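You operate a simulated robot arm through the tools that you are given. There is no shell and no other tool. Be economical: measure what you need, move in short steps, check, and stop when the job is done.

You run a simulated two-armed robot. Do the job below in one go: nothing can be reset, and whatever is moved stays where it is left.

TASK
Shut the grey stirrer off, wipe its plate and plug the rod holder.
Fine: speed knob and switch off; beaker down on the unit beside the stirrer; sponge back where it lay. Set down upright: small beaker. What is to be rubbed or washed off counts as gone when no trace of it is left.

The check looks at the end state, three seconds after you hand in, the way a careful person would. Anything else that was tipped, shoved, dropped, spilled or broken makes it a failure.

THE ROBOT
Two 7-joint arms with two-finger parallel grippers on one trunk, hanging from a carriage that runs on a rail from [3, 1090] to [-3, -1090] (x, y) and turns from -340 to 347 degrees about z. Base frame: it is fixed where the carriage stands at the start and does not move with it; the origin is on the floor, on the carriage's upright axis, x ahead of it, y to its left, z up. Lengths are in mm, angles in degrees, forces in N, time in s.
The left shoulder is at the start at [40, 161, 1313], the right one opposite. With the tool pointing down near the work surface each hand reaches from about 100 to 660 mm from the robot's upright axis, wherever it stands, measured 20 degrees to its own side. Places, roughly: brown stain [600, 0, 1000]; grey stirrer heat knob [700, -100, 900]; grey stirrer speed knob [600, -100, 900]; grey stirrer switch [600, -100, 900]; rod holder [700, 0, 1000]; small beaker [500, 1250, 750]; top of the wooden unit [800, 500, 900]. Payload 4.4 kg a hand.
The tool frame of a hand sits at the grasp point between the pads (the TCP): z along the fingers, y along the line on which they close. The tips reach 23 mm beyond it. Largest opening 94 mm; finger width 38, thickness 10; the body of the gripper, 54 by 96 mm, starts 39 mm behind the TCP.
Orientation is told as [roll, pitch, yaw] about the base's x, y, z axes, in that order, counted from this pose: with the fingers straight down and closing along the base's y, the tool's x points along the base's -x, its y along +y and its z along -z.

THE INTERFACE
- The arms move only by the tool nudge_tool. It takes "left_moves", "right_moves" or both (then of equal length, played together; a hand with none holds still); each is a list of rows, each a list of 6 numbers: the shift along the tool's x, y, z in units of 20 mm (1.0 is 20 mm), then the turn, a rotation vector about the tool's x, y, z in units of 6 degrees (1.0 is 6 degrees). In form: [[tx, ty, tz, ax, ay, az], ...]. A call has 1 to 10 rows; each row shifts and turns the commanded pose from where the row before left it, along the tool's axes as they then stand. "left_fingers" and "right_fingers" are, for a hand that has rows, the gripper command, from -1 (shut) to 1 (fully open), values between in proportion, set as the call begins (left out, the last holds). A call with a number of a shift or a turn outside -1 to 1 is refused whole. A row lasts 0.2 s, in which the tool goes at most 50 mm and 8.6 degrees; a call with a longer step from one row to the next is refused whole, and so is a gripper value outside its range. Where a pose cannot be reached the arm comes as near as it can. A force on the tool above 80 N (or 10 N above the force at the start of the call, whichever is more), or a blocked arm, ends the call early, and 0.2 s more pass. Each finger travels about 45 mm/s and halts on what it meets, pressing with about 28 N; the grip force reading is that of the motor and also rises with nothing between the fingers. The clock runs only during rows and for 0.2 s after the last one: add rows that do not move to give the fingers time. It gives the time, the measured TCP pose, the force on the tool (base axes), the opening and the grip force at its end, in the units of the frame above (readings bear some noise), with the torque about the TCP (base axes, N m) and any sound that the robot's microphone picked up.
- Cameras (640 x 400 px; columns grow to the right, rows downward): "scene" is now at [233, 11.5, 1598.7]; the picture's right is [0.18, -0.98, 0.00], its down [-0.77, -0.14, -0.62] and it looks along [0.61, 0.11, -0.78] (base axes); focal length 272 px, centre (320, 200). "left" rides on the left gripper at [86, -16, -75] in its tool frame; the picture's right is [0.18, 0.98, 0.00], its down [-0.58, 0.11, -0.81] and it looks along [-0.79, 0.15, 0.59] (tool axes); focal length 243 px, centre (320, 200). "right" rides on the right gripper at [86, 16, -74] in its tool frame; the picture's right is [-0.18, 0.98, 0.00], its down [-0.58, -0.11, -0.81] and it looks along [-0.79, -0.15, 0.59] (tool axes); focal length 243 px, centre (320, 200). There is no depth. A picture from a camera that has moved, and an enlarged one, comes with that camera's place and axes in the base frame and with its lens.
- snapshot(camera): a new picture of that camera. No time passes.
- raise_lower(by): slides the trunk up (or, below 0, down) by that many mm; the arms and the scene camera ride with it, the base frame stays. It gives what a move gives, with no picture.
- base_move(legs): drives the robot by 1 to 6 legs, each [ahead, left, turn to the left] in mm, mm and degrees, along the robot's own axes; the way and the turn of a leg run together, so that a leg with both is an arc; at most 1500 mm and 180 degrees a leg. The arms and the cameras ride along, it lands a little off, and it stops where it bumps. It keeps to its track: a leg is cut to what the track allows. It gives what a move gives.
- pan_tilt(pan, tilt): turns the head with the scene camera to pan (to the left, within 86 degrees either way) and tilt (down, from -29 to 69), counted from straight ahead of the robot. It gives what a move gives.
- inspect(camera, box): a new picture of the part [left, top, right, bottom] of that camera's present view, enlarged. No time passes.
- close_job(): hands the job in; it is judged then, once.

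Work in short steps. Places have to be worked out from the pictures, the camera data and where the tool is seen: move nearer, look again, correct. Check each grasp and each placing, and mend what went wrong. You have 120 turns and 100 pictures in all, those below and enlarged ones among them. Open the grippers and draw the arms clear of the work before you hand the job in, unless the task says otherwise; then end with one line.

The tools are called after "Call:" as a command line: name --argument value ..., lists and objects as JSON in quotes. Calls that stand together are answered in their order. nudge_tool: Moves the arms, as the interface text tells. Its arguments: {"type":"object","properties":{"left_moves":{"type":"array","items":{"type":"array","items":{"type":"number"}}},"left_fingers":{"type":"number"},"right_moves":{"type":"array","items":{"type":"array","items":{"type":"number"}}},"right_fingers":{"type":"number"}},"required":[]} The other tools are called the same way: raise_lower (by) slides the trunk up or down; base_move (legs) drives the base; pan_tilt (pan, tilt) turns the head that bears the scene camera; snapshot (camera) takes a picture; inspect (camera, box) takes an enlarged picture of a part of a camera's view; close_job () hands the job in.

At the start:

```text
time: 0.0
left_position: [533.4, 329.3, 1271.7]
left_tool_rot: [-0.1, 0.0, 0.0]
left_wrist_force: [-0.4, -0.5, 1.3]
left_wrist_torque: [-0.01, 0.0, -0.01]
left_opening: 93.9
left_grip_force: 0.1
right_position: [569.2, -246.9, 1211.6]
right_tool_rot: [0.0, 0.1, 0.1]
right_wrist_force: [0.8, -1.0, 0.6]
right_wrist_torque: [-0.04, 0.0, 0.02]
right_opening: 94.2
right_grip_force: 0.1
trunk travel left (down, up): [-450.0, 320.0]
robot x, y, heading: [1.5, 0.9, 0.2]
head pan, tilt: [10.6, 51.6]
```

scene: 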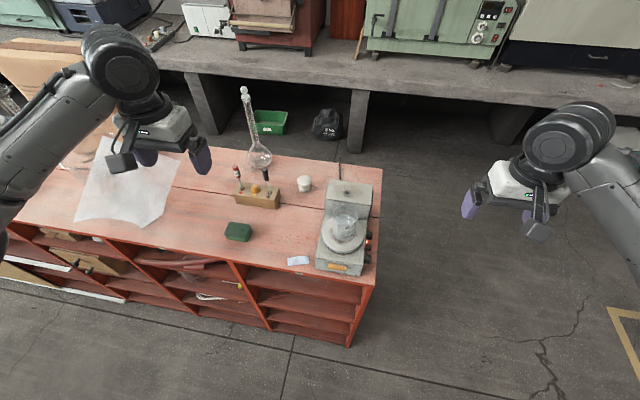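
right: 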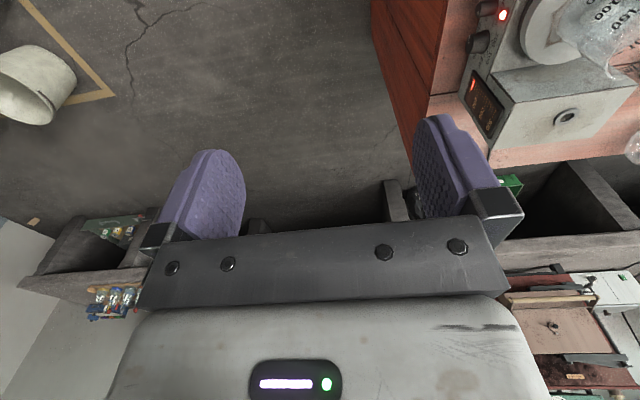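
left: 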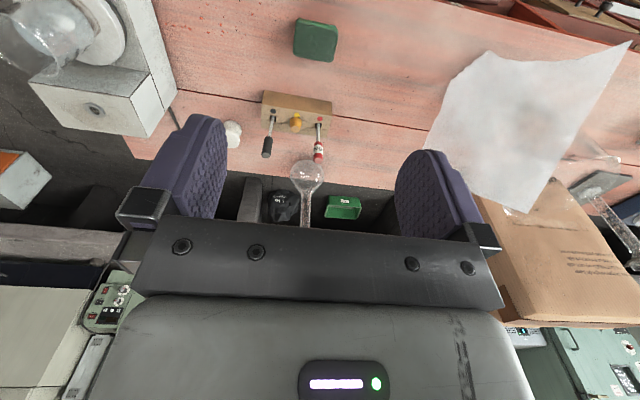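

I begin by enlarging the area around the stirrer and the area of the unit top.

Call:
inspect --camera "scene" --box '[270, 150, 400, 290]'

Call:
inspect --camera "scene" --box '[190, 130, 340, 270]'

Call:
inspect --camera "right" --box '[400, 0, 640, 180]'

```text
2.86 times, centred on (335, 220) of scene
camera zoom: at [233.0, 11.5, 1598.7], right [0.18, -0.98, 0.0], down [-0.77, -0.14, -0.62], along [0.61, 0.11, -0.78], focal length 776 px, centre (277, 143)
```

zoom: 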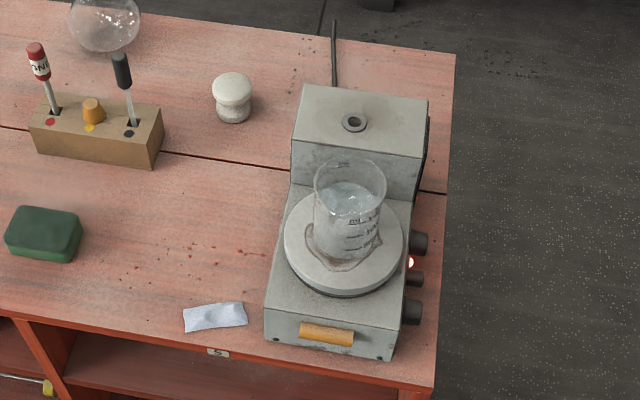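

```text
2.86 times, centred on (265, 200) of scene
camera zoom: at [233.0, 11.5, 1598.7], right [0.18, -0.98, 0.0], down [-0.77, -0.14, -0.62], along [0.61, 0.11, -0.78], focal length 776 px, centre (477, 200)
```

zoom: 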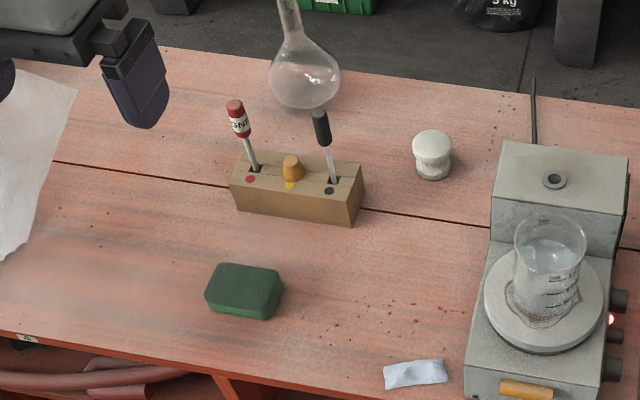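

```text
2.22 times, centred on (520, 90) of right
camera zoom: at [481.8, -231.2, 1285.7], right [0.18, 0.98, 0.0], down [0.58, -0.11, 0.81], along [0.79, -0.15, -0.59], focal length 539 px, centre (-124, 444)
```

zoom: 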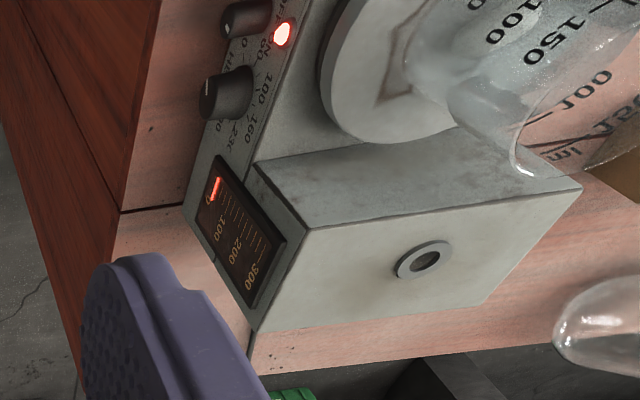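

I see the controls on the stirrer's right (-y) side, a ringed rod hole, a sponge, and plug candidates. I look left for the small beaker.

Call:
pan_tilt --pan 70 --tilt 40

Call:
snapshot --camera "scene"

```text
time: 1.3
left_position: [533.3, 328.8, 1271.0]
left_tool_rot: [0.0, 0.0, 0.0]
left_wrist_force: [-0.7, 0.4, 0.4]
left_wrist_torque: [0.0, -0.01, -0.03]
left_opening: 93.8
left_grip_force: 0.1
right_position: [569.3, -246.9, 1211.4]
right_tool_rot: [0.0, 0.0, 0.0]
right_wrist_force: [-0.4, -0.2, -0.9]
right_wrist_torque: [0.01, -0.01, 0.0]
right_opening: 94.0
right_grip_force: 0.1
trunk travel left (down, up): [-450.0, 320.0]
robot x, y, heading: [-1.2, -0.3, 0.2]
head pan, tilt: [70.0, 40.0]
```

```text
93 pictures are left
camera scene: at [187.9, 77.5, 1615.1], right [0.94, -0.34, 0.0], down [-0.22, -0.6, -0.77], along [0.26, 0.72, -0.64], focal length 272 px, centre (320, 200)
```

scene: 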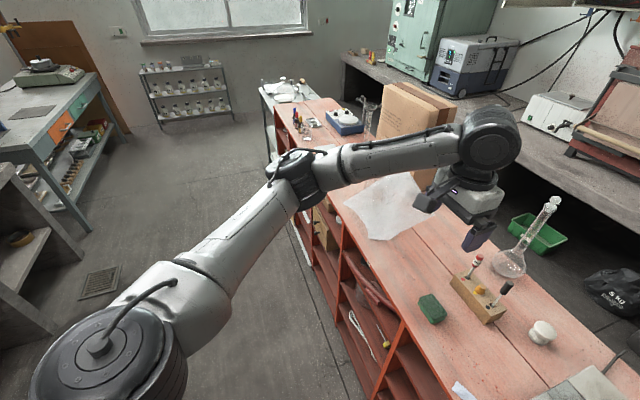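

The unit runs left to a white trolley with something on it. Enlarging there.

Call:
inspect --camera "scene" --box '[240, 70, 400, 170]'

Call:
inspect --camera "scene" --box '[400, 230, 600, 370]'

```text
4.00 times, centred on (320, 120) of scene
camera zoom: at [187.9, 77.5, 1615.1], right [0.94, -0.34, 0.0], down [-0.22, -0.6, -0.77], along [0.26, 0.72, -0.64], focal length 1087 px, centre (320, 520)
```

zoom: 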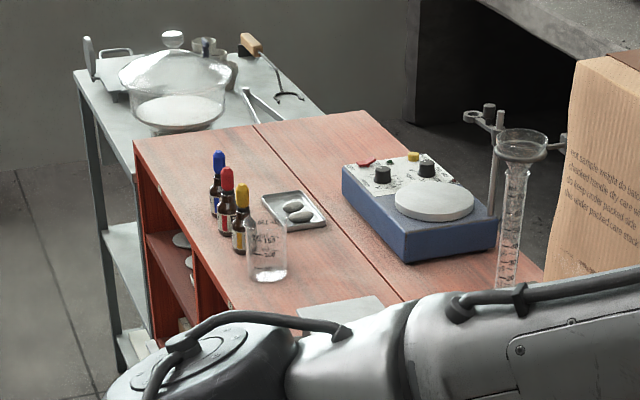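

```text
2.86 times, centred on (500, 300) of scene
camera zoom: at [187.9, 77.5, 1615.1], right [0.94, -0.34, 0.0], down [-0.22, -0.6, -0.77], along [0.26, 0.72, -0.64], focal length 776 px, centre (-194, -86)
```

zoom: 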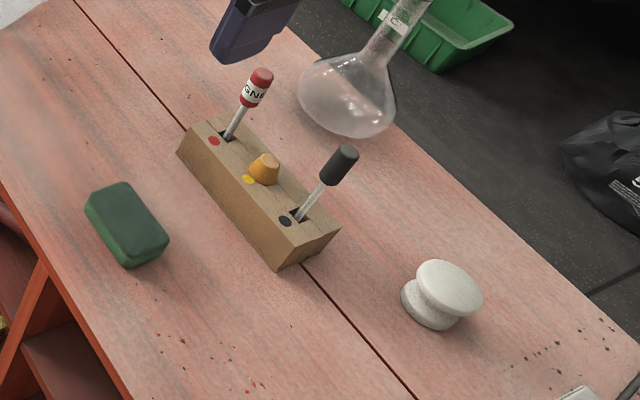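

Two stirrers exist; the small beaker may be in a shelf near y≈1250. I raise the trunk and slide left to look.

Call:
raise_lower --by 200

Call:
base_move --legs '[[0, 700, 0]]'

Call:
pan_tilt --pan 35 --tilt 50

Call:
snapshot --camera "scene"

```text
time: 3.5
left_position: [534.6, 329.4, 1472.2]
left_tool_rot: [0.0, 0.1, 0.0]
left_wrist_force: [0.4, 0.4, 0.6]
left_wrist_torque: [-0.02, 0.0, 0.01]
left_opening: 93.9
left_grip_force: 0.0
right_position: [569.8, -248.7, 1412.2]
right_tool_rot: [0.0, 0.0, 0.0]
right_wrist_force: [0.1, 0.2, -0.2]
right_wrist_torque: [-0.04, -0.03, 0.02]
right_opening: 93.8
right_grip_force: 0.1
trunk travel left (down, up): [-650.0, 120.0]
robot x, y, heading: [2.2, -1.5, -0.0]
head pan, tilt: [70.0, 40.0]
```

```text
time: 7.3
left_position: [536.8, 1030.1, 1471.3]
left_tool_rot: [0.0, 0.0, 0.0]
left_wrist_force: [0.5, -0.3, 0.2]
left_wrist_torque: [-0.03, 0.01, -0.04]
left_opening: 94.0
left_grip_force: 0.0
right_position: [572.2, 454.0, 1411.4]
right_tool_rot: [0.0, 0.0, -0.2]
right_wrist_force: [0.2, 0.1, 0.2]
right_wrist_torque: [-0.02, 0.0, -0.02]
right_opening: 94.2
right_grip_force: 0.0
trunk travel left (down, up): [-650.0, 120.0]
robot x, y, heading: [4.9, 705.6, -0.3]
head pan, tilt: [70.0, 40.0]
```

```text
time: 8.3
left_position: [537.2, 1030.1, 1471.4]
left_tool_rot: [0.0, 0.0, 0.1]
left_wrist_force: [0.7, 0.2, -0.8]
left_wrist_torque: [0.02, 0.01, -0.03]
left_opening: 94.0
left_grip_force: 0.0
right_position: [571.2, 453.1, 1412.6]
right_tool_rot: [0.0, 0.0, -0.1]
right_wrist_force: [0.3, 0.0, 0.5]
right_wrist_torque: [0.0, -0.02, 0.02]
right_opening: 94.1
right_grip_force: 0.0
trunk travel left (down, up): [-650.0, 120.0]
robot x, y, heading: [3.5, 701.2, -0.1]
head pan, tilt: [35.0, 50.0]
```

```text
90 pictures are left
camera scene: at [224.1, 743.6, 1800.9], right [0.57, -0.82, 0.0], down [-0.63, -0.44, -0.64], along [0.53, 0.37, -0.77], focal length 272 px, centre (320, 200)
```

scene: 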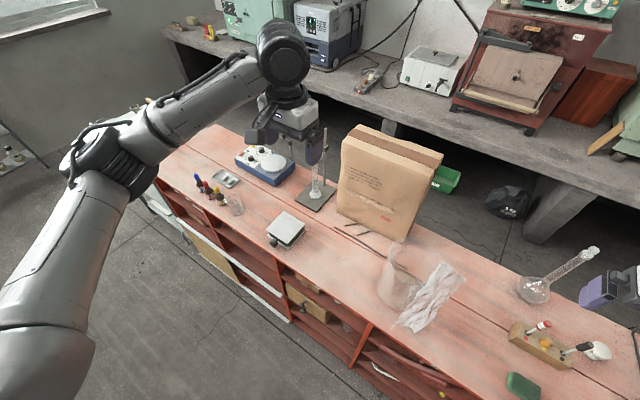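

The sheet looks different; I enlarge several parts.

Call:
inspect --camera "scene" --box '[340, 200, 540, 340]'

Call:
inspect --camera "scene" --box '[180, 140, 340, 250]'

```text
2.86 times, centred on (440, 270) of scene
camera zoom: at [224.1, 743.6, 1800.9], right [0.57, -0.82, 0.0], down [-0.63, -0.44, -0.64], along [0.53, 0.37, -0.77], focal length 776 px, centre (-23, 0)
```

zoom: 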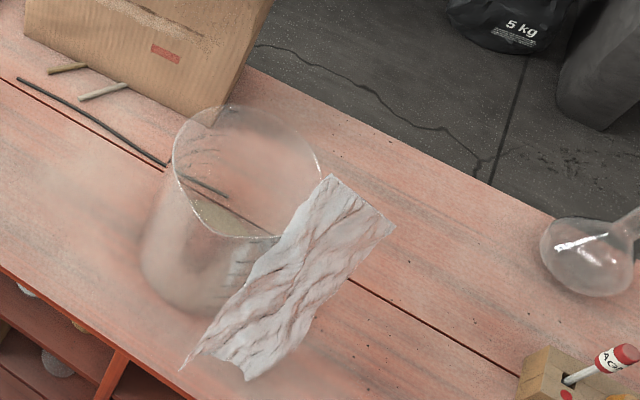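

```text
3.64 times, centred on (260, 195) of scene
camera zoom: at [224.1, 743.6, 1800.9], right [0.57, -0.82, 0.0], down [-0.63, -0.44, -0.64], along [0.53, 0.37, -0.77], focal length 988 px, centre (538, 218)
```

zoom: 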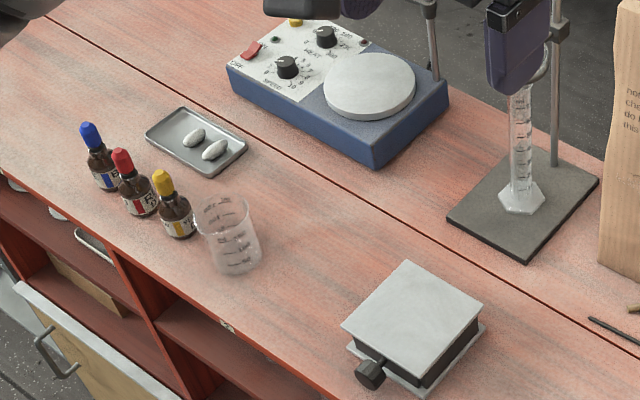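

The graduated beaker near (616, 1461) is likely the "small beaker". I zoom strongly on it and on its neighbours, and on the blue stirrer for a reference of "off".

Call:
inspect --camera "scene" --box '[215, 185, 265, 220]'

Call:
inspect --camera "scene" --box '[235, 135, 310, 185]'

Call:
inspect --camera "scene" --box '[490, 300, 640, 400]'

```text
11.43 times, centred on (240, 202) of scene
camera zoom: at [224.1, 743.6, 1800.9], right [0.57, -0.82, 0.0], down [-0.63, -0.44, -0.64], along [0.53, 0.37, -0.77], focal length 3105 px, centre (1234, 171)
```

zoom: 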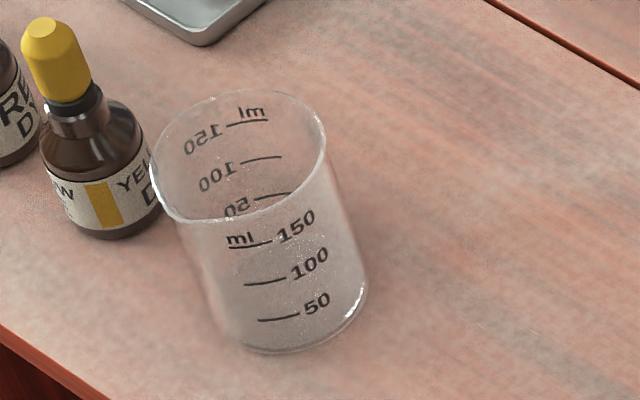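

```text
8.00 times, centred on (272, 160) of scene
camera zoom: at [224.1, 743.6, 1800.9], right [0.57, -0.82, 0.0], down [-0.63, -0.44, -0.64], along [0.53, 0.37, -0.77], focal length 2174 px, centre (700, 520)
```

zoom: 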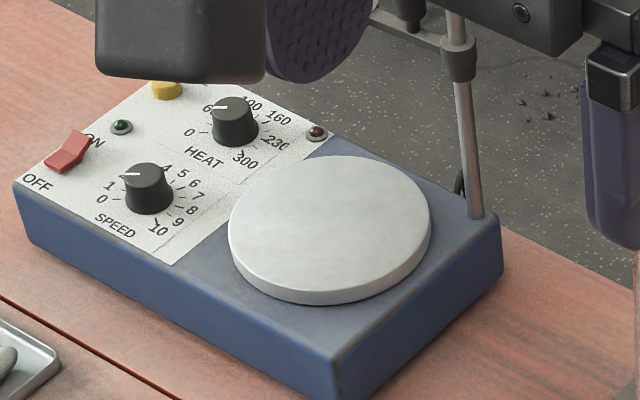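

```text
4.00 times, centred on (565, 350) of scene
camera zoom: at [224.1, 743.6, 1800.9], right [0.57, -0.82, 0.0], down [-0.63, -0.44, -0.64], along [0.53, 0.37, -0.77], focal length 1087 px, centre (-660, -400)
```

zoom: 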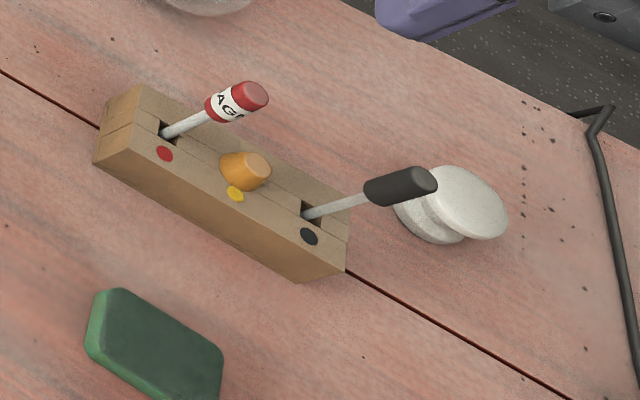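

Small beaker is empty and the blue stirrer shows the "off" pattern (switch, SPEED 0). I return to the grey stirrer and look at it from several views.

Call:
base_move --legs '[[0, -700, 0], [0, -250, 0]]'

Call:
pan_tilt --pan 20 --tilt 50

Call:
snapshot --camera "scene"

```text
time: 13.6
left_position: [539.4, 69.0, 1471.9]
left_tool_rot: [-0.1, 0.1, -1.1]
left_wrist_force: [0.1, -0.2, -0.7]
left_wrist_torque: [0.03, -0.02, -0.04]
left_opening: 94.0
left_grip_force: 0.0
right_position: [563.3, -509.6, 1410.7]
right_tool_rot: [0.0, -0.1, -1.1]
right_wrist_force: [0.2, 0.0, -0.2]
right_wrist_torque: [-0.02, -0.01, 0.03]
right_opening: 94.0
right_grip_force: 0.0
trunk travel left (down, up): [-650.0, 120.0]
robot x, y, heading: [-4.1, -250.2, -0.8]
head pan, tilt: [35.0, 50.0]
```

```text
time: 14.4
left_position: [541.2, 68.7, 1472.2]
left_tool_rot: [0.1, 0.0, -1.0]
left_wrist_force: [0.1, -0.3, 0.5]
left_wrist_torque: [-0.01, 0.01, 0.03]
left_opening: 94.0
left_grip_force: 0.1
right_position: [563.4, -509.8, 1411.2]
right_tool_rot: [0.0, 0.1, -1.1]
right_wrist_force: [0.4, 0.1, -0.5]
right_wrist_torque: [-0.03, -0.01, -0.02]
right_opening: 94.0
right_grip_force: 0.2
trunk travel left (down, up): [-650.0, 120.0]
robot x, y, heading: [1.2, -251.5, -1.3]
head pan, tilt: [20.0, 50.0]
```

```text
84 pictures are left
camera scene: at [230.9, -231.0, 1800.9], right [0.32, -0.95, 0.0], down [-0.72, -0.25, -0.64], along [0.61, 0.21, -0.77], focal length 272 px, centre (320, 200)
```

scene: 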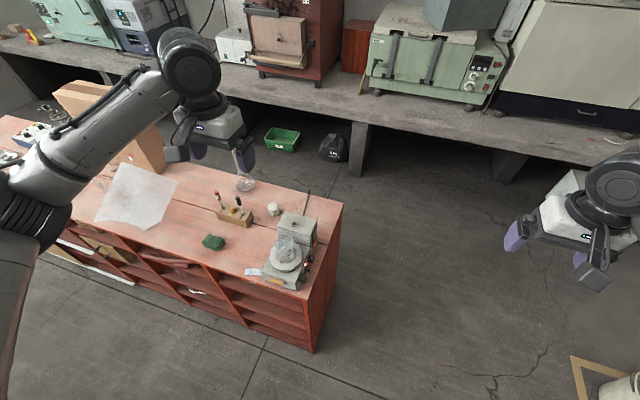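

I zoom on the stirrer controls from this more oblique view.

Call:
inspect --camera "scene" --box '[235, 200, 335, 300]'

Call:
inspect --camera "scene" --box '[280, 240, 325, 285]'

```text
4.00 times, centred on (285, 250) of scene
camera zoom: at [230.9, -231.0, 1800.9], right [0.32, -0.95, 0.0], down [-0.72, -0.25, -0.64], along [0.61, 0.21, -0.77], focal length 1087 px, centre (460, 0)
```

zoom: 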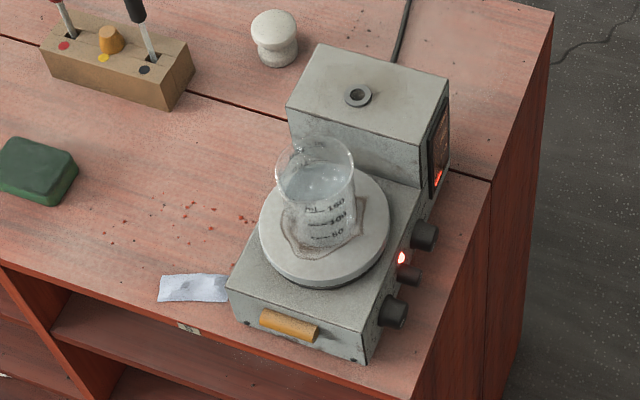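

```text
8.89 times, centred on (302, 262) of scene
camera zoom: at [230.9, -231.0, 1800.9], right [0.32, -0.95, 0.0], down [-0.72, -0.25, -0.64], along [0.61, 0.21, -0.77], focal length 2415 px, centre (476, -356)
```

zoom: 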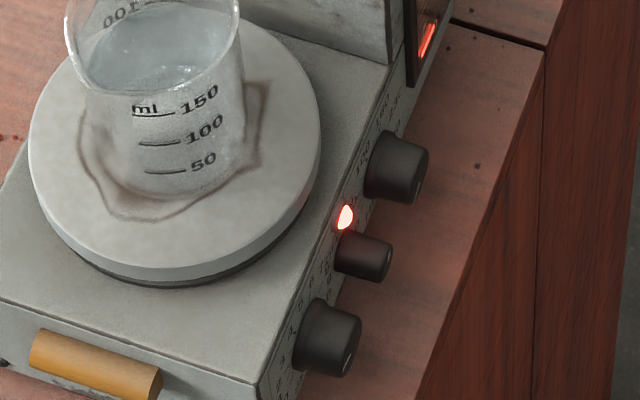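

Triangulating: front knob ≈(578,-53,935), middle ≈(611,-54,937), rear ≈(647,-56,945); unit edge at y≈-85. I turn the right hand to point its fingers toward +y, away from everything.

Call:
nudge_tool --right_moves '[[0, 0, 0, -1, 0, 0], [0, 0, 0, -1, 0, 0], [0, 0, 0, -1, 0, 0], [0, 0, 0, -1, 0, 0], [0, 0, 0, -1, 0, 0], [0, 0, 0, -1, 0, 0], [0, 0, 0, -1, 0, 0], [0, 0, 0, -1, 0, 0]]'

Call:
nudge_tool --right_moves '[[0, 0, 0, -1, 0, 0], [0, 0, 0, -1, 0, 0], [0, 0, 0, -1, 0, 0], [0, 0, 0, -1, 0, 0], [0, 0, 0, -1, 0, 0], [0, 0, 0, -1, 0, 0], [0, 0, 0, -1, 0, 0], [0, 0, 0, 0, 0, 0]]'

Call:
raise_lower --by -320

Call:
snapshot --camera "right"

```text
time: 16.2
left_position: [539.0, 67.6, 1472.2]
left_tool_rot: [0.1, 0.0, -1.2]
left_wrist_force: [0.1, 0.5, -0.5]
left_wrist_torque: [0.0, 0.0, 0.02]
left_opening: 93.9
left_grip_force: 0.1
right_position: [563.8, -509.7, 1411.4]
right_tool_rot: [48.1, 0.0, -1.2]
right_wrist_force: [0.2, -0.6, 0.7]
right_wrist_torque: [0.01, 0.06, 0.01]
right_opening: 94.2
right_grip_force: 0.1
trunk travel left (down, up): [-650.0, 120.0]
robot x, y, heading: [-1.5, -253.0, -1.1]
head pan, tilt: [20.0, 50.0]
```

```text
time: 18.0
left_position: [539.7, 67.2, 1472.2]
left_tool_rot: [0.1, 0.0, -1.1]
left_wrist_force: [-0.5, -0.6, 0.4]
left_wrist_torque: [0.0, 0.02, 0.02]
left_opening: 94.1
left_grip_force: 0.0
right_position: [563.3, -509.1, 1412.8]
right_tool_rot: [90.1, -0.1, -1.0]
right_wrist_force: [0.5, 0.3, -0.6]
right_wrist_torque: [-0.04, -0.01, 0.01]
right_opening: 93.9
right_grip_force: 0.0
trunk travel left (down, up): [-650.0, 120.0]
robot x, y, heading: [0.5, -249.5, -1.1]
head pan, tilt: [20.0, 50.0]
```

```text
time: 21.1
left_position: [539.6, 69.0, 1152.7]
left_tool_rot: [-0.1, -0.1, -1.0]
left_wrist_force: [-0.1, -0.3, 0.2]
left_wrist_torque: [-0.02, 0.01, 0.0]
left_opening: 94.1
left_grip_force: 0.0
right_position: [563.3, -509.5, 1092.9]
right_tool_rot: [90.0, 0.1, -1.2]
right_wrist_force: [0.8, 0.1, -0.6]
right_wrist_torque: [-0.02, 0.02, 0.01]
right_opening: 94.2
right_grip_force: 0.1
trunk travel left (down, up): [-330.0, 440.0]
robot x, y, heading: [1.7, -253.6, -0.7]
head pan, tilt: [20.0, 50.0]
```

```text
81 pictures are left
camera right: at [474.2, -582.2, 1107.7], right [0.18, 0.0, 0.98], down [0.57, -0.82, -0.11], along [0.8, 0.58, -0.15], focal length 243 px, centre (320, 200)
```

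right: 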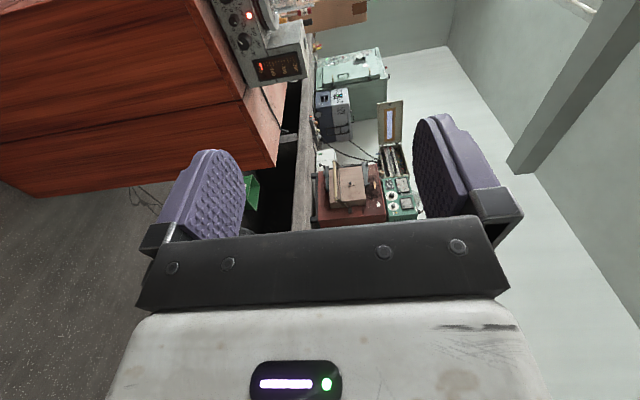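

The controls are visible sideways in this camera; I enlarge them.

Call:
inspect --camera "right" --box '[190, 0, 330, 100]'

```text
4.00 times, centred on (260, 50) of right
camera zoom: at [474.2, -582.2, 1107.7], right [0.18, 0.0, 0.98], down [0.57, -0.82, -0.11], along [0.8, 0.58, -0.15], focal length 970 px, centre (560, 800)
```

zoom: 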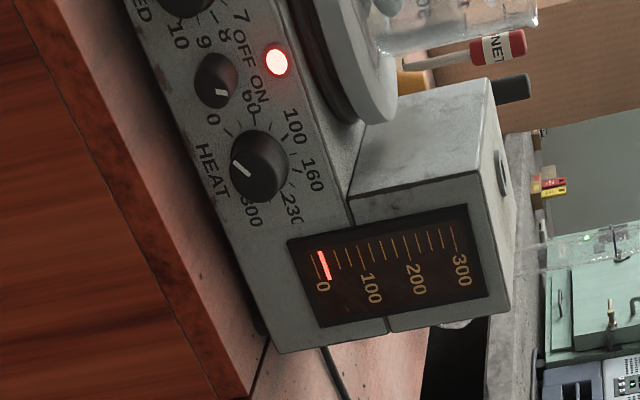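

Heat seems at 0 and switch ON; I need a frontal close view. I bring the right hand nearer and then yaw it so its camera faces the panel.

Call:
nudge_tool --right_moves '[[0, -0.5, 1, 0, 0, 0], [0, -0.5, 1, 0, 0, 0], [0, -0.5, 1, 0, 0, 0], [0, -0.5, 1, 0, 0, 0], [0, -0.5, 1, 0, 0, 0], [0, -0.5, 1, 0, 0, 0], [0, -0.5, 1, 0, 0, 0], [0, -0.5, 1, 0, 0, 0], [0, -0.5, 1, 0, 0, 0], [0, -0.5, 1, 0, 0, 0]]'

Call:
nudge_tool --right_moves '[[0, 0, 1, 0, 0, 0], [0, 0, 1, 0, 0, 0], [0, 0, 0, 0, 1, 0], [0, 0, 0, 0, 1, 0], [0, 0, 0, 0, 1, 0], [0, 0, 0, 0, 1, 0], [0, 0, 0, 0, 1, 0], [0, 0, 0, 0, 1, 0], [0, 0, 0, 0, 1, 0], [0, 0, 0, 0, 0, 0]]'

Call:
snapshot --camera "right"

```text
time: 23.3
left_position: [539.0, 68.6, 1151.8]
left_tool_rot: [0.0, 0.0, -1.1]
left_wrist_force: [-0.4, 0.1, 0.2]
left_wrist_torque: [-0.03, 0.03, 0.02]
left_opening: 94.1
left_grip_force: 0.0
right_position: [567.1, -307.6, 992.4]
right_tool_rot: [90.0, 0.1, -1.0]
right_wrist_force: [0.6, 0.9, 0.9]
right_wrist_torque: [0.04, 0.03, 0.0]
right_opening: 93.8
right_grip_force: 0.0
trunk travel left (down, up): [-330.0, 440.0]
robot x, y, heading: [-1.3, -250.8, -0.9]
head pan, tilt: [20.0, 50.0]
```

```text
time: 25.5
left_position: [540.1, 67.9, 1151.9]
left_tool_rot: [0.0, 0.0, -1.0]
left_wrist_force: [-1.2, -0.9, 0.8]
left_wrist_torque: [-0.03, 0.0, 0.0]
left_opening: 93.9
left_grip_force: 0.1
right_position: [567.1, -269.9, 990.6]
right_tool_rot: [90.1, 0.0, 41.0]
right_wrist_force: [0.2, -1.3, -0.1]
right_wrist_torque: [0.02, -0.01, 0.0]
right_opening: 94.2
right_grip_force: 0.1
trunk travel left (down, up): [-330.0, 440.0]
robot x, y, heading: [-2.1, -250.6, -1.2]
head pan, tilt: [20.0, 50.0]
```

```text
79 pictures are left
camera right: at [549.4, -382.8, 1007.1], right [0.14, 0.12, 0.98], down [0.97, -0.23, -0.11], along [0.21, 0.97, -0.15], focal length 243 px, centre (320, 200)
```

right: 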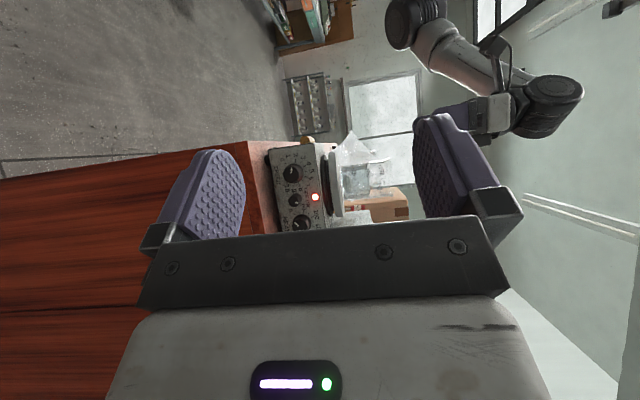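

The panel shows between the fingers; I enlarge it.

Call:
inspect --camera "right" --box '[255, 130, 375, 240]'

```text
3.64 times, centred on (315, 185) of right
camera zoom: at [549.4, -382.8, 1007.1], right [0.14, 0.12, 0.98], down [0.97, -0.23, -0.11], along [0.21, 0.97, -0.15], focal length 882 px, centre (338, 254)
```

zoom: 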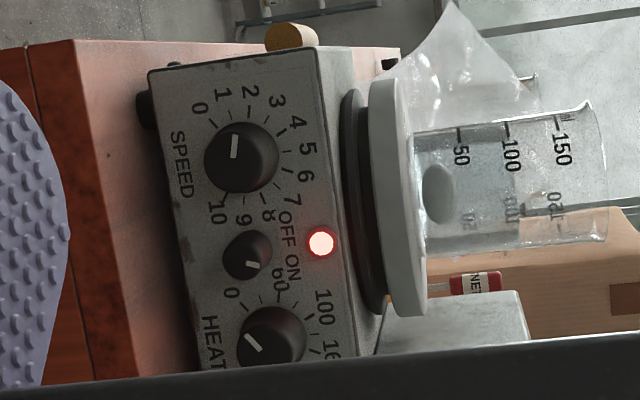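

Clear: SPEED points to ~2 (0 is ~50° counter-clockwise), switch at ON, HEAT at 0. Speed knob axis ≈(579, 924 z), switch ≈(618, 920). I turn the hand back square to +y and bring it in front of the speed knob.

Call:
nudge_tool --right_moves '[[0, 0, 0, 0, -1, 0], [0, 0, 0, 0, -1, 0], [0, 0, 0, 0, -1, 0], [0, 0, 0, 0, -1, 0], [0, 0, 0, 0, -1, 0], [0, 0, 0, 0, -1, 0], [0, 0, 0, 0, -1, 0], [0, 0, 0, 0, 0, 0]]' --right_fingers -0.28

Call:
nudge_tool --right_moves '[[-0.1, -0.55, 1, 0, 0, 0], [-0.1, -0.55, 1, 0, 0, 0], [-0.1, -0.55, 1, 0, 0, 0], [-0.1, -0.55, 1, 0, 0, 0], [-0.1, -0.55, 1, 0, 0, 0], [-0.1, -0.6, 1, 0, 0, 0], [0, 0, 0.6, 0, 0, 0], [0, 0, 0, 0, 0, 0]]'

Call:
snapshot --camera "right"

Call:
snapshot --camera "scene"

```text
time: 27.3
left_position: [539.7, 69.1, 1151.3]
left_tool_rot: [-0.1, -0.1, -1.1]
left_wrist_force: [-0.3, -0.1, 0.0]
left_wrist_torque: [-0.03, 0.02, -0.01]
left_opening: 93.9
left_grip_force: 0.0
right_position: [567.8, -270.9, 991.6]
right_tool_rot: [90.1, 0.0, -1.1]
right_wrist_force: [0.3, 0.4, 0.6]
right_wrist_torque: [-0.03, 0.01, 0.04]
right_opening: 33.6
right_grip_force: 0.1
trunk travel left (down, up): [-330.0, 440.0]
robot x, y, heading: [-1.6, -251.7, -0.8]
head pan, tilt: [20.0, 50.0]
```

```text
time: 29.1
left_position: [539.4, 67.1, 1151.3]
left_tool_rot: [0.0, 0.0, -1.1]
left_wrist_force: [-0.2, -0.1, 0.1]
left_wrist_torque: [0.0, 0.0, 0.0]
left_opening: 93.9
left_grip_force: 0.0
right_position: [582.5, -136.9, 921.6]
right_tool_rot: [90.0, 0.0, -1.1]
right_wrist_force: [0.3, 0.1, -0.3]
right_wrist_torque: [0.04, -0.03, 0.02]
right_opening: 33.9
right_grip_force: 0.0
trunk travel left (down, up): [-330.0, 440.0]
robot x, y, heading: [-0.3, -250.3, -1.2]
head pan, tilt: [20.0, 50.0]
```

```text
77 pictures are left
camera right: at [493.1, -209.4, 938.7], right [0.18, 0.0, 0.98], down [0.57, -0.82, -0.11], along [0.8, 0.58, -0.15], focal length 243 px, centre (320, 200)
```

right: 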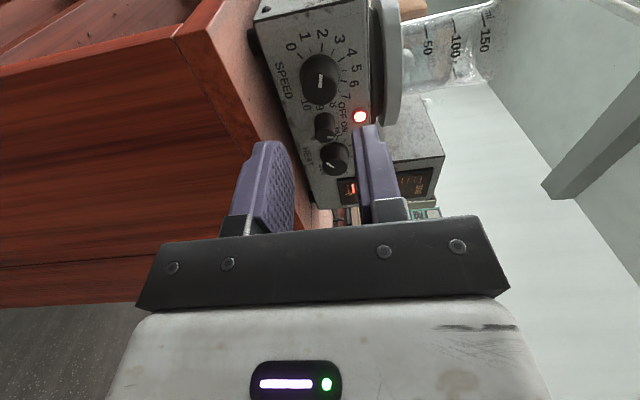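

```text
76 pictures are left
camera scene: at [230.9, -231.2, 1480.9], right [0.32, -0.95, 0.0], down [-0.72, -0.25, -0.64], along [0.61, 0.21, -0.77], focal length 272 px, centre (320, 200)
```

scene: 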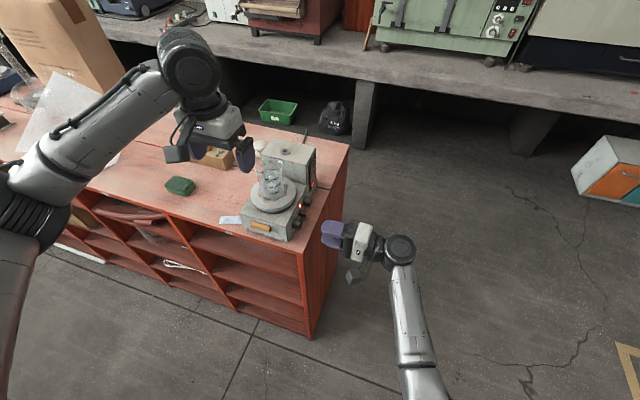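

The knob lines up in height (column 320). I enlarge the scene camera's view to check x alignment.

Call:
inspect --camera "scene" --box '[240, 150, 380, 260]'

Call:
inspect --camera "right" --box '[230, 0, 430, 180]'

```text
3.64 times, centred on (310, 205) of scene
camera zoom: at [230.9, -231.2, 1480.9], right [0.32, -0.95, 0.0], down [-0.72, -0.25, -0.64], along [0.61, 0.21, -0.77], focal length 988 px, centre (356, 182)
```

zoom: 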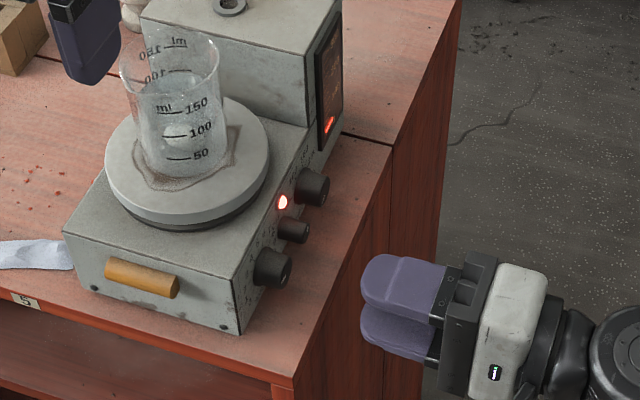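

```text
2.22 times, centred on (330, 90) of right
camera zoom: at [493.1, -209.4, 938.7], right [0.18, 0.0, 0.98], down [0.57, -0.82, -0.11], along [0.8, 0.58, -0.15], focal length 539 px, centre (298, 444)
```

zoom: 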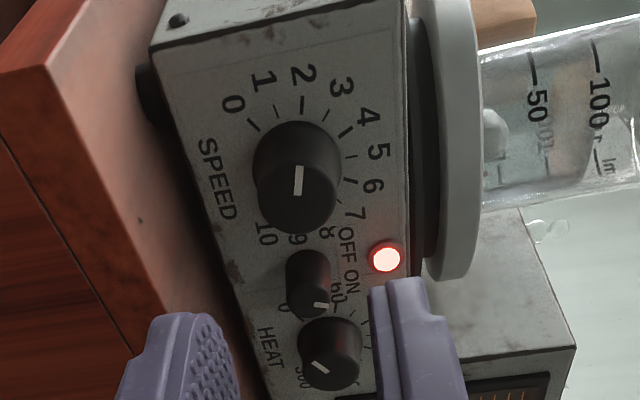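

x≈582, knob face y≈-57, all within a few mm. I advance 66 mm to put the tips around the knob.

Call:
nudge_tool --right_moves '[[0, 0, 0.7, 0, 0, 0], [0, 0, 0.7, 0, 0, 0], [0, 0, 0.7, 0, 0, 0], [0, 0, 0.6, 0, 0, 0], [0, 0, 0.6, 0, 0, 0], [0, 0, 0, 0, 0, 0]]'

Call:
inspect --camera "scene" --box '[240, 150, 380, 260]'

Call:
snapshot --camera "right"

```text
time: 30.5
left_position: [539.1, 68.1, 1151.6]
left_tool_rot: [0.0, -0.1, -1.1]
left_wrist_force: [0.3, 0.8, 0.0]
left_wrist_torque: [0.0, 0.01, -0.01]
left_opening: 93.9
left_grip_force: 0.1
right_position: [582.9, -72.2, 923.8]
right_tool_rot: [90.0, 0.0, -1.1]
right_wrist_force: [0.8, -0.8, -0.2]
right_wrist_torque: [-0.03, -0.01, 0.02]
right_opening: 33.7
right_grip_force: 0.2
trunk travel left (down, up): [-330.0, 440.0]
robot x, y, heading: [-0.5, -250.0, -1.1]
head pan, tilt: [20.0, 50.0]
```

```text
3.64 times, centred on (310, 205) of scene
camera zoom: at [230.9, -231.2, 1480.9], right [0.32, -0.95, 0.0], down [-0.72, -0.25, -0.64], along [0.61, 0.21, -0.77], focal length 988 px, centre (356, 182)
```

zoom: 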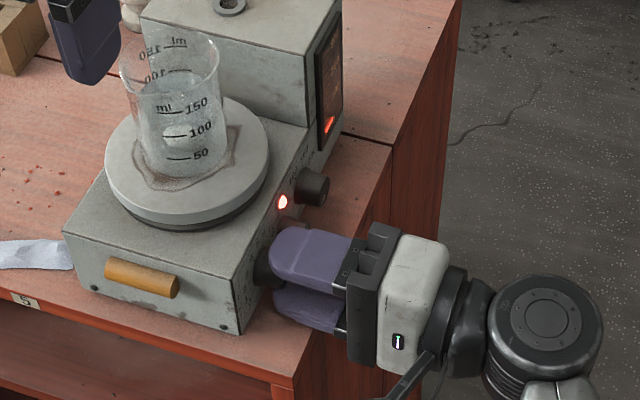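

```text
72 pictures are left
camera right: at [494.3, -144.9, 939.6], right [0.18, 0.0, 0.98], down [0.57, -0.82, -0.11], along [0.8, 0.58, -0.15], focal length 243 px, centre (320, 200)
```

right: 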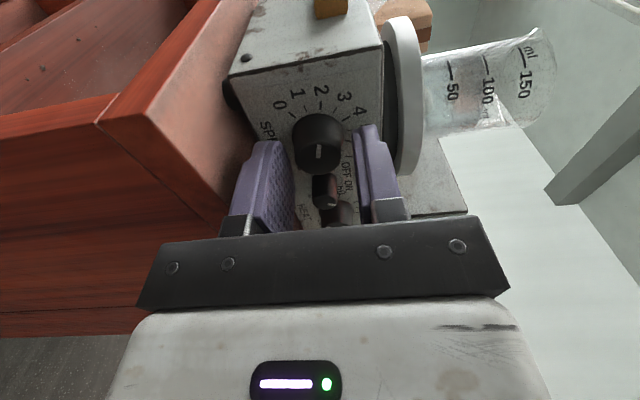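

The tips only just reach the knob face; I advance 9 mm more and close.

Call:
nudge_tool --right_moves '[[0.05, 0, 0.45, 0, 0, 0], [0, 0, 0, 0, 0, 0]]'

Call:
nudge_tool --right_moves '[[0, 0, 0, 0, 0, 0], [0, 0, 0, 0, 0, 0], [0, 0, 0, 0, 0, 0]]' --right_fingers -1

Call:
snapshot --camera "right"

```text
time: 31.1
left_position: [539.9, 66.7, 1151.2]
left_tool_rot: [0.0, 0.0, -1.1]
left_wrist_force: [1.2, 0.4, 0.0]
left_wrist_torque: [-0.01, -0.05, 0.0]
left_opening: 94.1
left_grip_force: 0.1
right_position: [582.6, -64.2, 923.7]
right_tool_rot: [89.9, 0.0, -1.2]
right_wrist_force: [-0.1, -0.9, 0.0]
right_wrist_torque: [0.0, 0.01, -0.03]
right_opening: 33.9
right_grip_force: 0.0
trunk travel left (down, up): [-330.0, 440.0]
robot x, y, heading: [-1.0, -249.7, -1.1]
head pan, tilt: [20.0, 50.0]
```

```text
time: 31.9
left_position: [539.5, 67.4, 1150.4]
left_tool_rot: [0.0, 0.0, -1.0]
left_wrist_force: [0.2, -0.2, -1.5]
left_wrist_torque: [-0.01, 0.02, 0.02]
left_opening: 94.1
left_grip_force: 0.1
right_position: [581.2, -62.9, 923.0]
right_tool_rot: [89.8, 0.1, -1.1]
right_wrist_force: [2.7, 1.0, -6.6]
right_wrist_torque: [0.25, 0.02, -0.1]
right_opening: 24.9
right_grip_force: 45.1
trunk travel left (down, up): [-330.0, 440.0]
robot x, y, heading: [-3.7, -252.9, -1.3]
head pan, tilt: [20.0, 50.0]
```

```text
71 pictures are left
camera right: at [492.7, -136.8, 939.0], right [0.18, 0.0, 0.98], down [0.57, -0.82, -0.11], along [0.8, 0.58, -0.15], focal length 243 px, centre (320, 200)
```

right: 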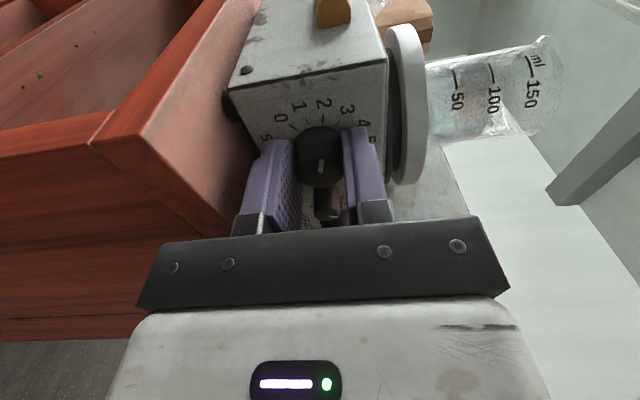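

Gripped (24.9 mm). I turn counter-clockwise 30° and look.

Call:
nudge_tool --right_moves '[[0, 0, 0, 0, 0, -1], [0, 0, 0, 0, 0, -1], [0, 0, 0, 0, 0, -1], [0, 0, 0, 0, 0, -1], [0, 0, 0, 0, 0, -1], [0, 0, 0, 0, 0, 0]]'

Call:
inspect --camera "right" --box '[200, 60, 440, 240]'

```text
time: 33.3
left_position: [535.4, 69.4, 1149.9]
left_tool_rot: [0.1, 0.3, -1.1]
left_wrist_force: [-0.3, -0.3, 0.2]
left_wrist_torque: [0.01, -0.01, 0.0]
left_opening: 93.8
left_grip_force: 0.0
right_position: [582.6, -64.6, 922.9]
right_tool_rot: [89.7, -30.2, -0.9]
right_wrist_force: [-25.6, 6.0, 24.6]
right_wrist_torque: [0.64, -0.02, 0.75]
right_opening: 25.0
right_grip_force: 45.1
trunk travel left (down, up): [-330.0, 440.0]
robot x, y, heading: [-3.8, -249.3, -1.1]
head pan, tilt: [20.0, 50.0]
```

```text
2.22 times, centred on (320, 150) of right
camera zoom: at [496.5, -137.2, 893.5], right [-0.34, 0.01, 0.94], down [0.54, -0.82, 0.2], along [0.77, 0.58, 0.27], focal length 539 px, centre (320, 311)
```

zoom: 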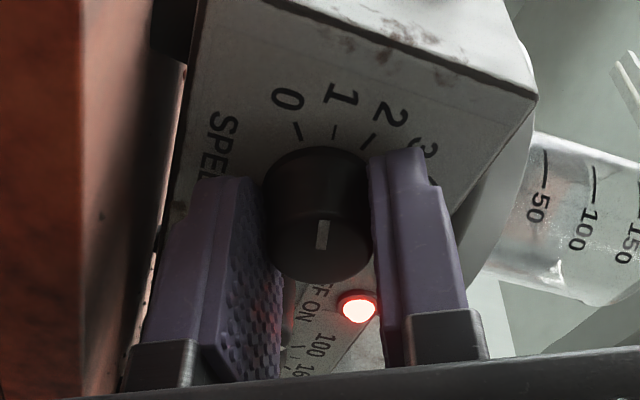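

Knob now near 1; the side force shows my axis is a few mm off. I relieve the tool along the force and check.

Call:
nudge_tool --right_moves '[[0.05, 0.1, 0, 0, 0, 0], [0, 0.1, 0, 0, 0, 0], [0, 0, 0, 0, 0, 0]]'

```text
time: 34.1
left_position: [537.2, 72.2, 1150.0]
left_tool_rot: [0.3, 0.2, -1.2]
left_wrist_force: [-0.3, -0.2, 0.7]
left_wrist_torque: [-0.01, 0.03, 0.03]
left_opening: 94.1
left_grip_force: 0.1
right_position: [582.4, -65.8, 924.5]
right_tool_rot: [89.3, -30.3, -1.5]
right_wrist_force: [-8.1, 26.5, -23.0]
right_wrist_torque: [0.41, 0.0, 0.47]
right_opening: 24.8
right_grip_force: 44.9
trunk travel left (down, up): [-330.0, 440.0]
robot x, y, heading: [2.6, -246.6, -1.2]
head pan, tilt: [20.0, 50.0]
```

Forces swing with carriage compliance. I open to relax, then regrip at this angle.

Call:
nudge_tool --right_moves '[[0, 0, 0, 0, 0, 0], [0, 0, 0, 0, 0, 0], [0, 0, 0, 0, 0, 0]]' --right_fingers -0.32

Call:
inspect --camera "right" --box '[200, 60, 440, 240]'

```text
time: 34.9
left_position: [539.6, 67.9, 1150.8]
left_tool_rot: [0.0, 0.0, -1.2]
left_wrist_force: [-0.7, 0.6, -0.3]
left_wrist_torque: [-0.01, -0.03, -0.02]
left_opening: 94.0
left_grip_force: 0.1
right_position: [585.3, -71.8, 925.6]
right_tool_rot: [89.3, -30.6, -1.3]
right_wrist_force: [-6.4, 0.6, 2.6]
right_wrist_torque: [0.05, -0.05, 0.16]
right_opening: 29.5
right_grip_force: 0.0
trunk travel left (down, up): [-330.0, 440.0]
robot x, y, heading: [2.4, -253.2, -1.1]
head pan, tilt: [20.0, 50.0]
```

```text
2.22 times, centred on (320, 150) of right
camera zoom: at [498.7, -143.0, 896.3], right [-0.34, 0.02, 0.94], down [0.53, -0.82, 0.21], along [0.78, 0.57, 0.27], focal length 539 px, centre (320, 311)
```

zoom: 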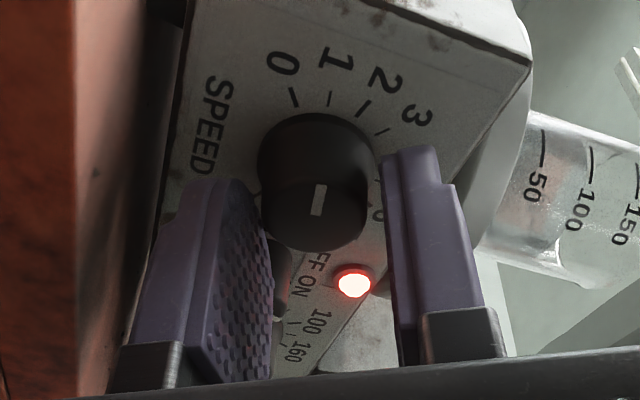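

Speed now at 1. I recentre (−2 mm along closing axis), re-advance 8 mm, regrip and turn another 30°.

Call:
nudge_tool --right_moves '[[0, -0.12, 0, 0, 0, 0], [0, 0, 0.35, 0, 0, 0], [0, 0, 0, 0, 0, 0]]'

Call:
nudge_tool --right_moves '[[0, 0, 0, 0, 0, 0], [0, 0, 0, 0, 0, 0], [0, 0, 0, 0, 0, -1], [0, 0, 0, 0, 0, -1], [0, 0, 0, 0, 0, -1], [0, 0, 0, 0, 0, -1], [0, 0, 0, 0, 0, -1], [0, 0, 0, 0, 0, 0]]' --right_fingers -1

Call:
inspect --camera "right" --box '[200, 60, 440, 240]'

```text
time: 35.7
left_position: [539.6, 67.1, 1151.5]
left_tool_rot: [0.0, 0.1, -1.1]
left_wrist_force: [0.0, -0.6, -0.1]
left_wrist_torque: [0.03, -0.05, -0.02]
left_opening: 94.1
left_grip_force: 0.2
right_position: [586.1, -70.8, 917.7]
right_tool_rot: [88.8, -30.3, -1.2]
right_wrist_force: [-23.6, -12.5, 41.2]
right_wrist_torque: [0.43, 0.34, 0.76]
right_opening: 38.2
right_grip_force: 7.1
trunk travel left (down, up): [-330.0, 440.0]
robot x, y, heading: [-1.1, -251.4, -1.1]
head pan, tilt: [20.0, 50.0]
```

```text
time: 37.5
left_position: [532.8, 68.9, 1147.0]
left_tool_rot: [0.1, 0.4, -1.1]
left_wrist_force: [0.2, -0.3, -0.7]
left_wrist_torque: [0.0, -0.03, 0.03]
left_opening: 94.1
left_grip_force: 0.0
right_position: [580.1, -70.5, 912.9]
right_tool_rot: [87.1, -59.9, 0.9]
right_wrist_force: [-44.4, 4.6, 11.7]
right_wrist_torque: [0.93, 0.49, 0.97]
right_opening: 34.1
right_grip_force: 27.9
trunk travel left (down, up): [-330.0, 440.0]
robot x, y, heading: [-1.8, -251.3, -1.0]
head pan, tilt: [20.0, 50.0]
```

```text
2.22 times, centred on (320, 150) of right
camera zoom: at [520.0, -144.5, 847.6], right [-0.76, 0.04, 0.65], down [0.36, -0.81, 0.47], along [0.54, 0.59, 0.6], focal length 539 px, centre (320, 311)
```

zoom: 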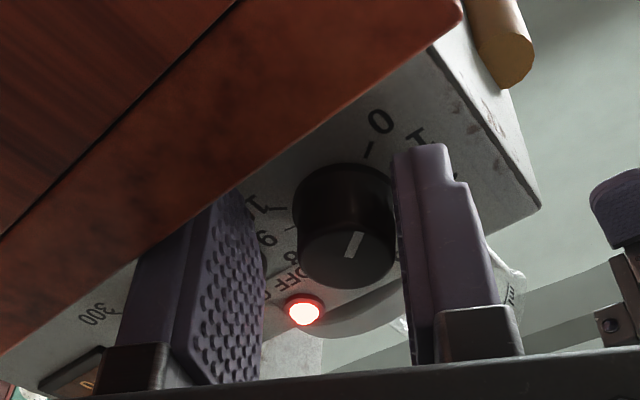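

The pointer now lines up with 0, but the lower finger is jammed against something, with 44 N on it. I back straight out.

Call:
nudge_tool --right_moves '[[0, 0, -0.5, 0, 0, 0], [0, 0, -1, 0, 0, 0], [0, 0, -1, 0, 0, 0], [0, 0, -1, 0, 0, 0], [0, 0, 0, 0, 0, 0]]' --right_fingers -0.25

Call:
inspect --camera "right" --box '[200, 0, 440, 180]'

Call:
inspect --camera "scene" --box '[240, 150, 380, 260]'

```text
time: 38.7
left_position: [538.0, 69.1, 1151.5]
left_tool_rot: [0.0, 0.1, -1.1]
left_wrist_force: [-1.2, 0.3, 0.4]
left_wrist_torque: [-0.02, -0.02, -0.01]
left_opening: 94.1
left_grip_force: 0.1
right_position: [575.3, -124.1, 925.8]
right_tool_rot: [90.1, -59.9, -1.2]
right_wrist_force: [0.9, -0.4, -0.5]
right_wrist_torque: [0.02, -0.02, 0.03]
right_opening: 35.5
right_grip_force: 0.1
trunk travel left (down, up): [-330.0, 440.0]
robot x, y, heading: [-8.7, -251.4, -1.0]
head pan, tilt: [20.0, 50.0]
```

```text
2.22 times, centred on (320, 90) of right
camera zoom: at [515.8, -197.8, 859.5], right [-0.76, 0.01, 0.65], down [0.37, -0.81, 0.45], along [0.54, 0.58, 0.61], focal length 539 px, centre (320, 444)
```

zoom: 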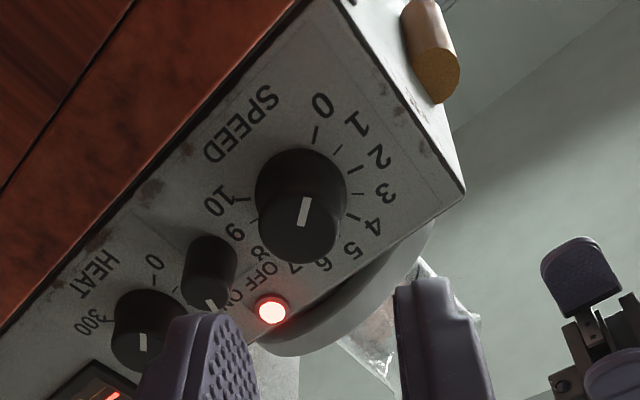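

```text
3.64 times, centred on (310, 205) of scene
camera zoom: at [230.2, -230.7, 1480.8], right [0.32, -0.95, 0.0], down [-0.73, -0.25, -0.64], along [0.61, 0.21, -0.77], focal length 988 px, centre (356, 182)
```

zoom: 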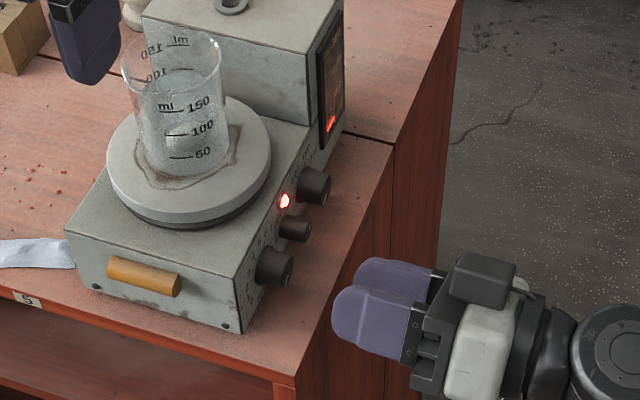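

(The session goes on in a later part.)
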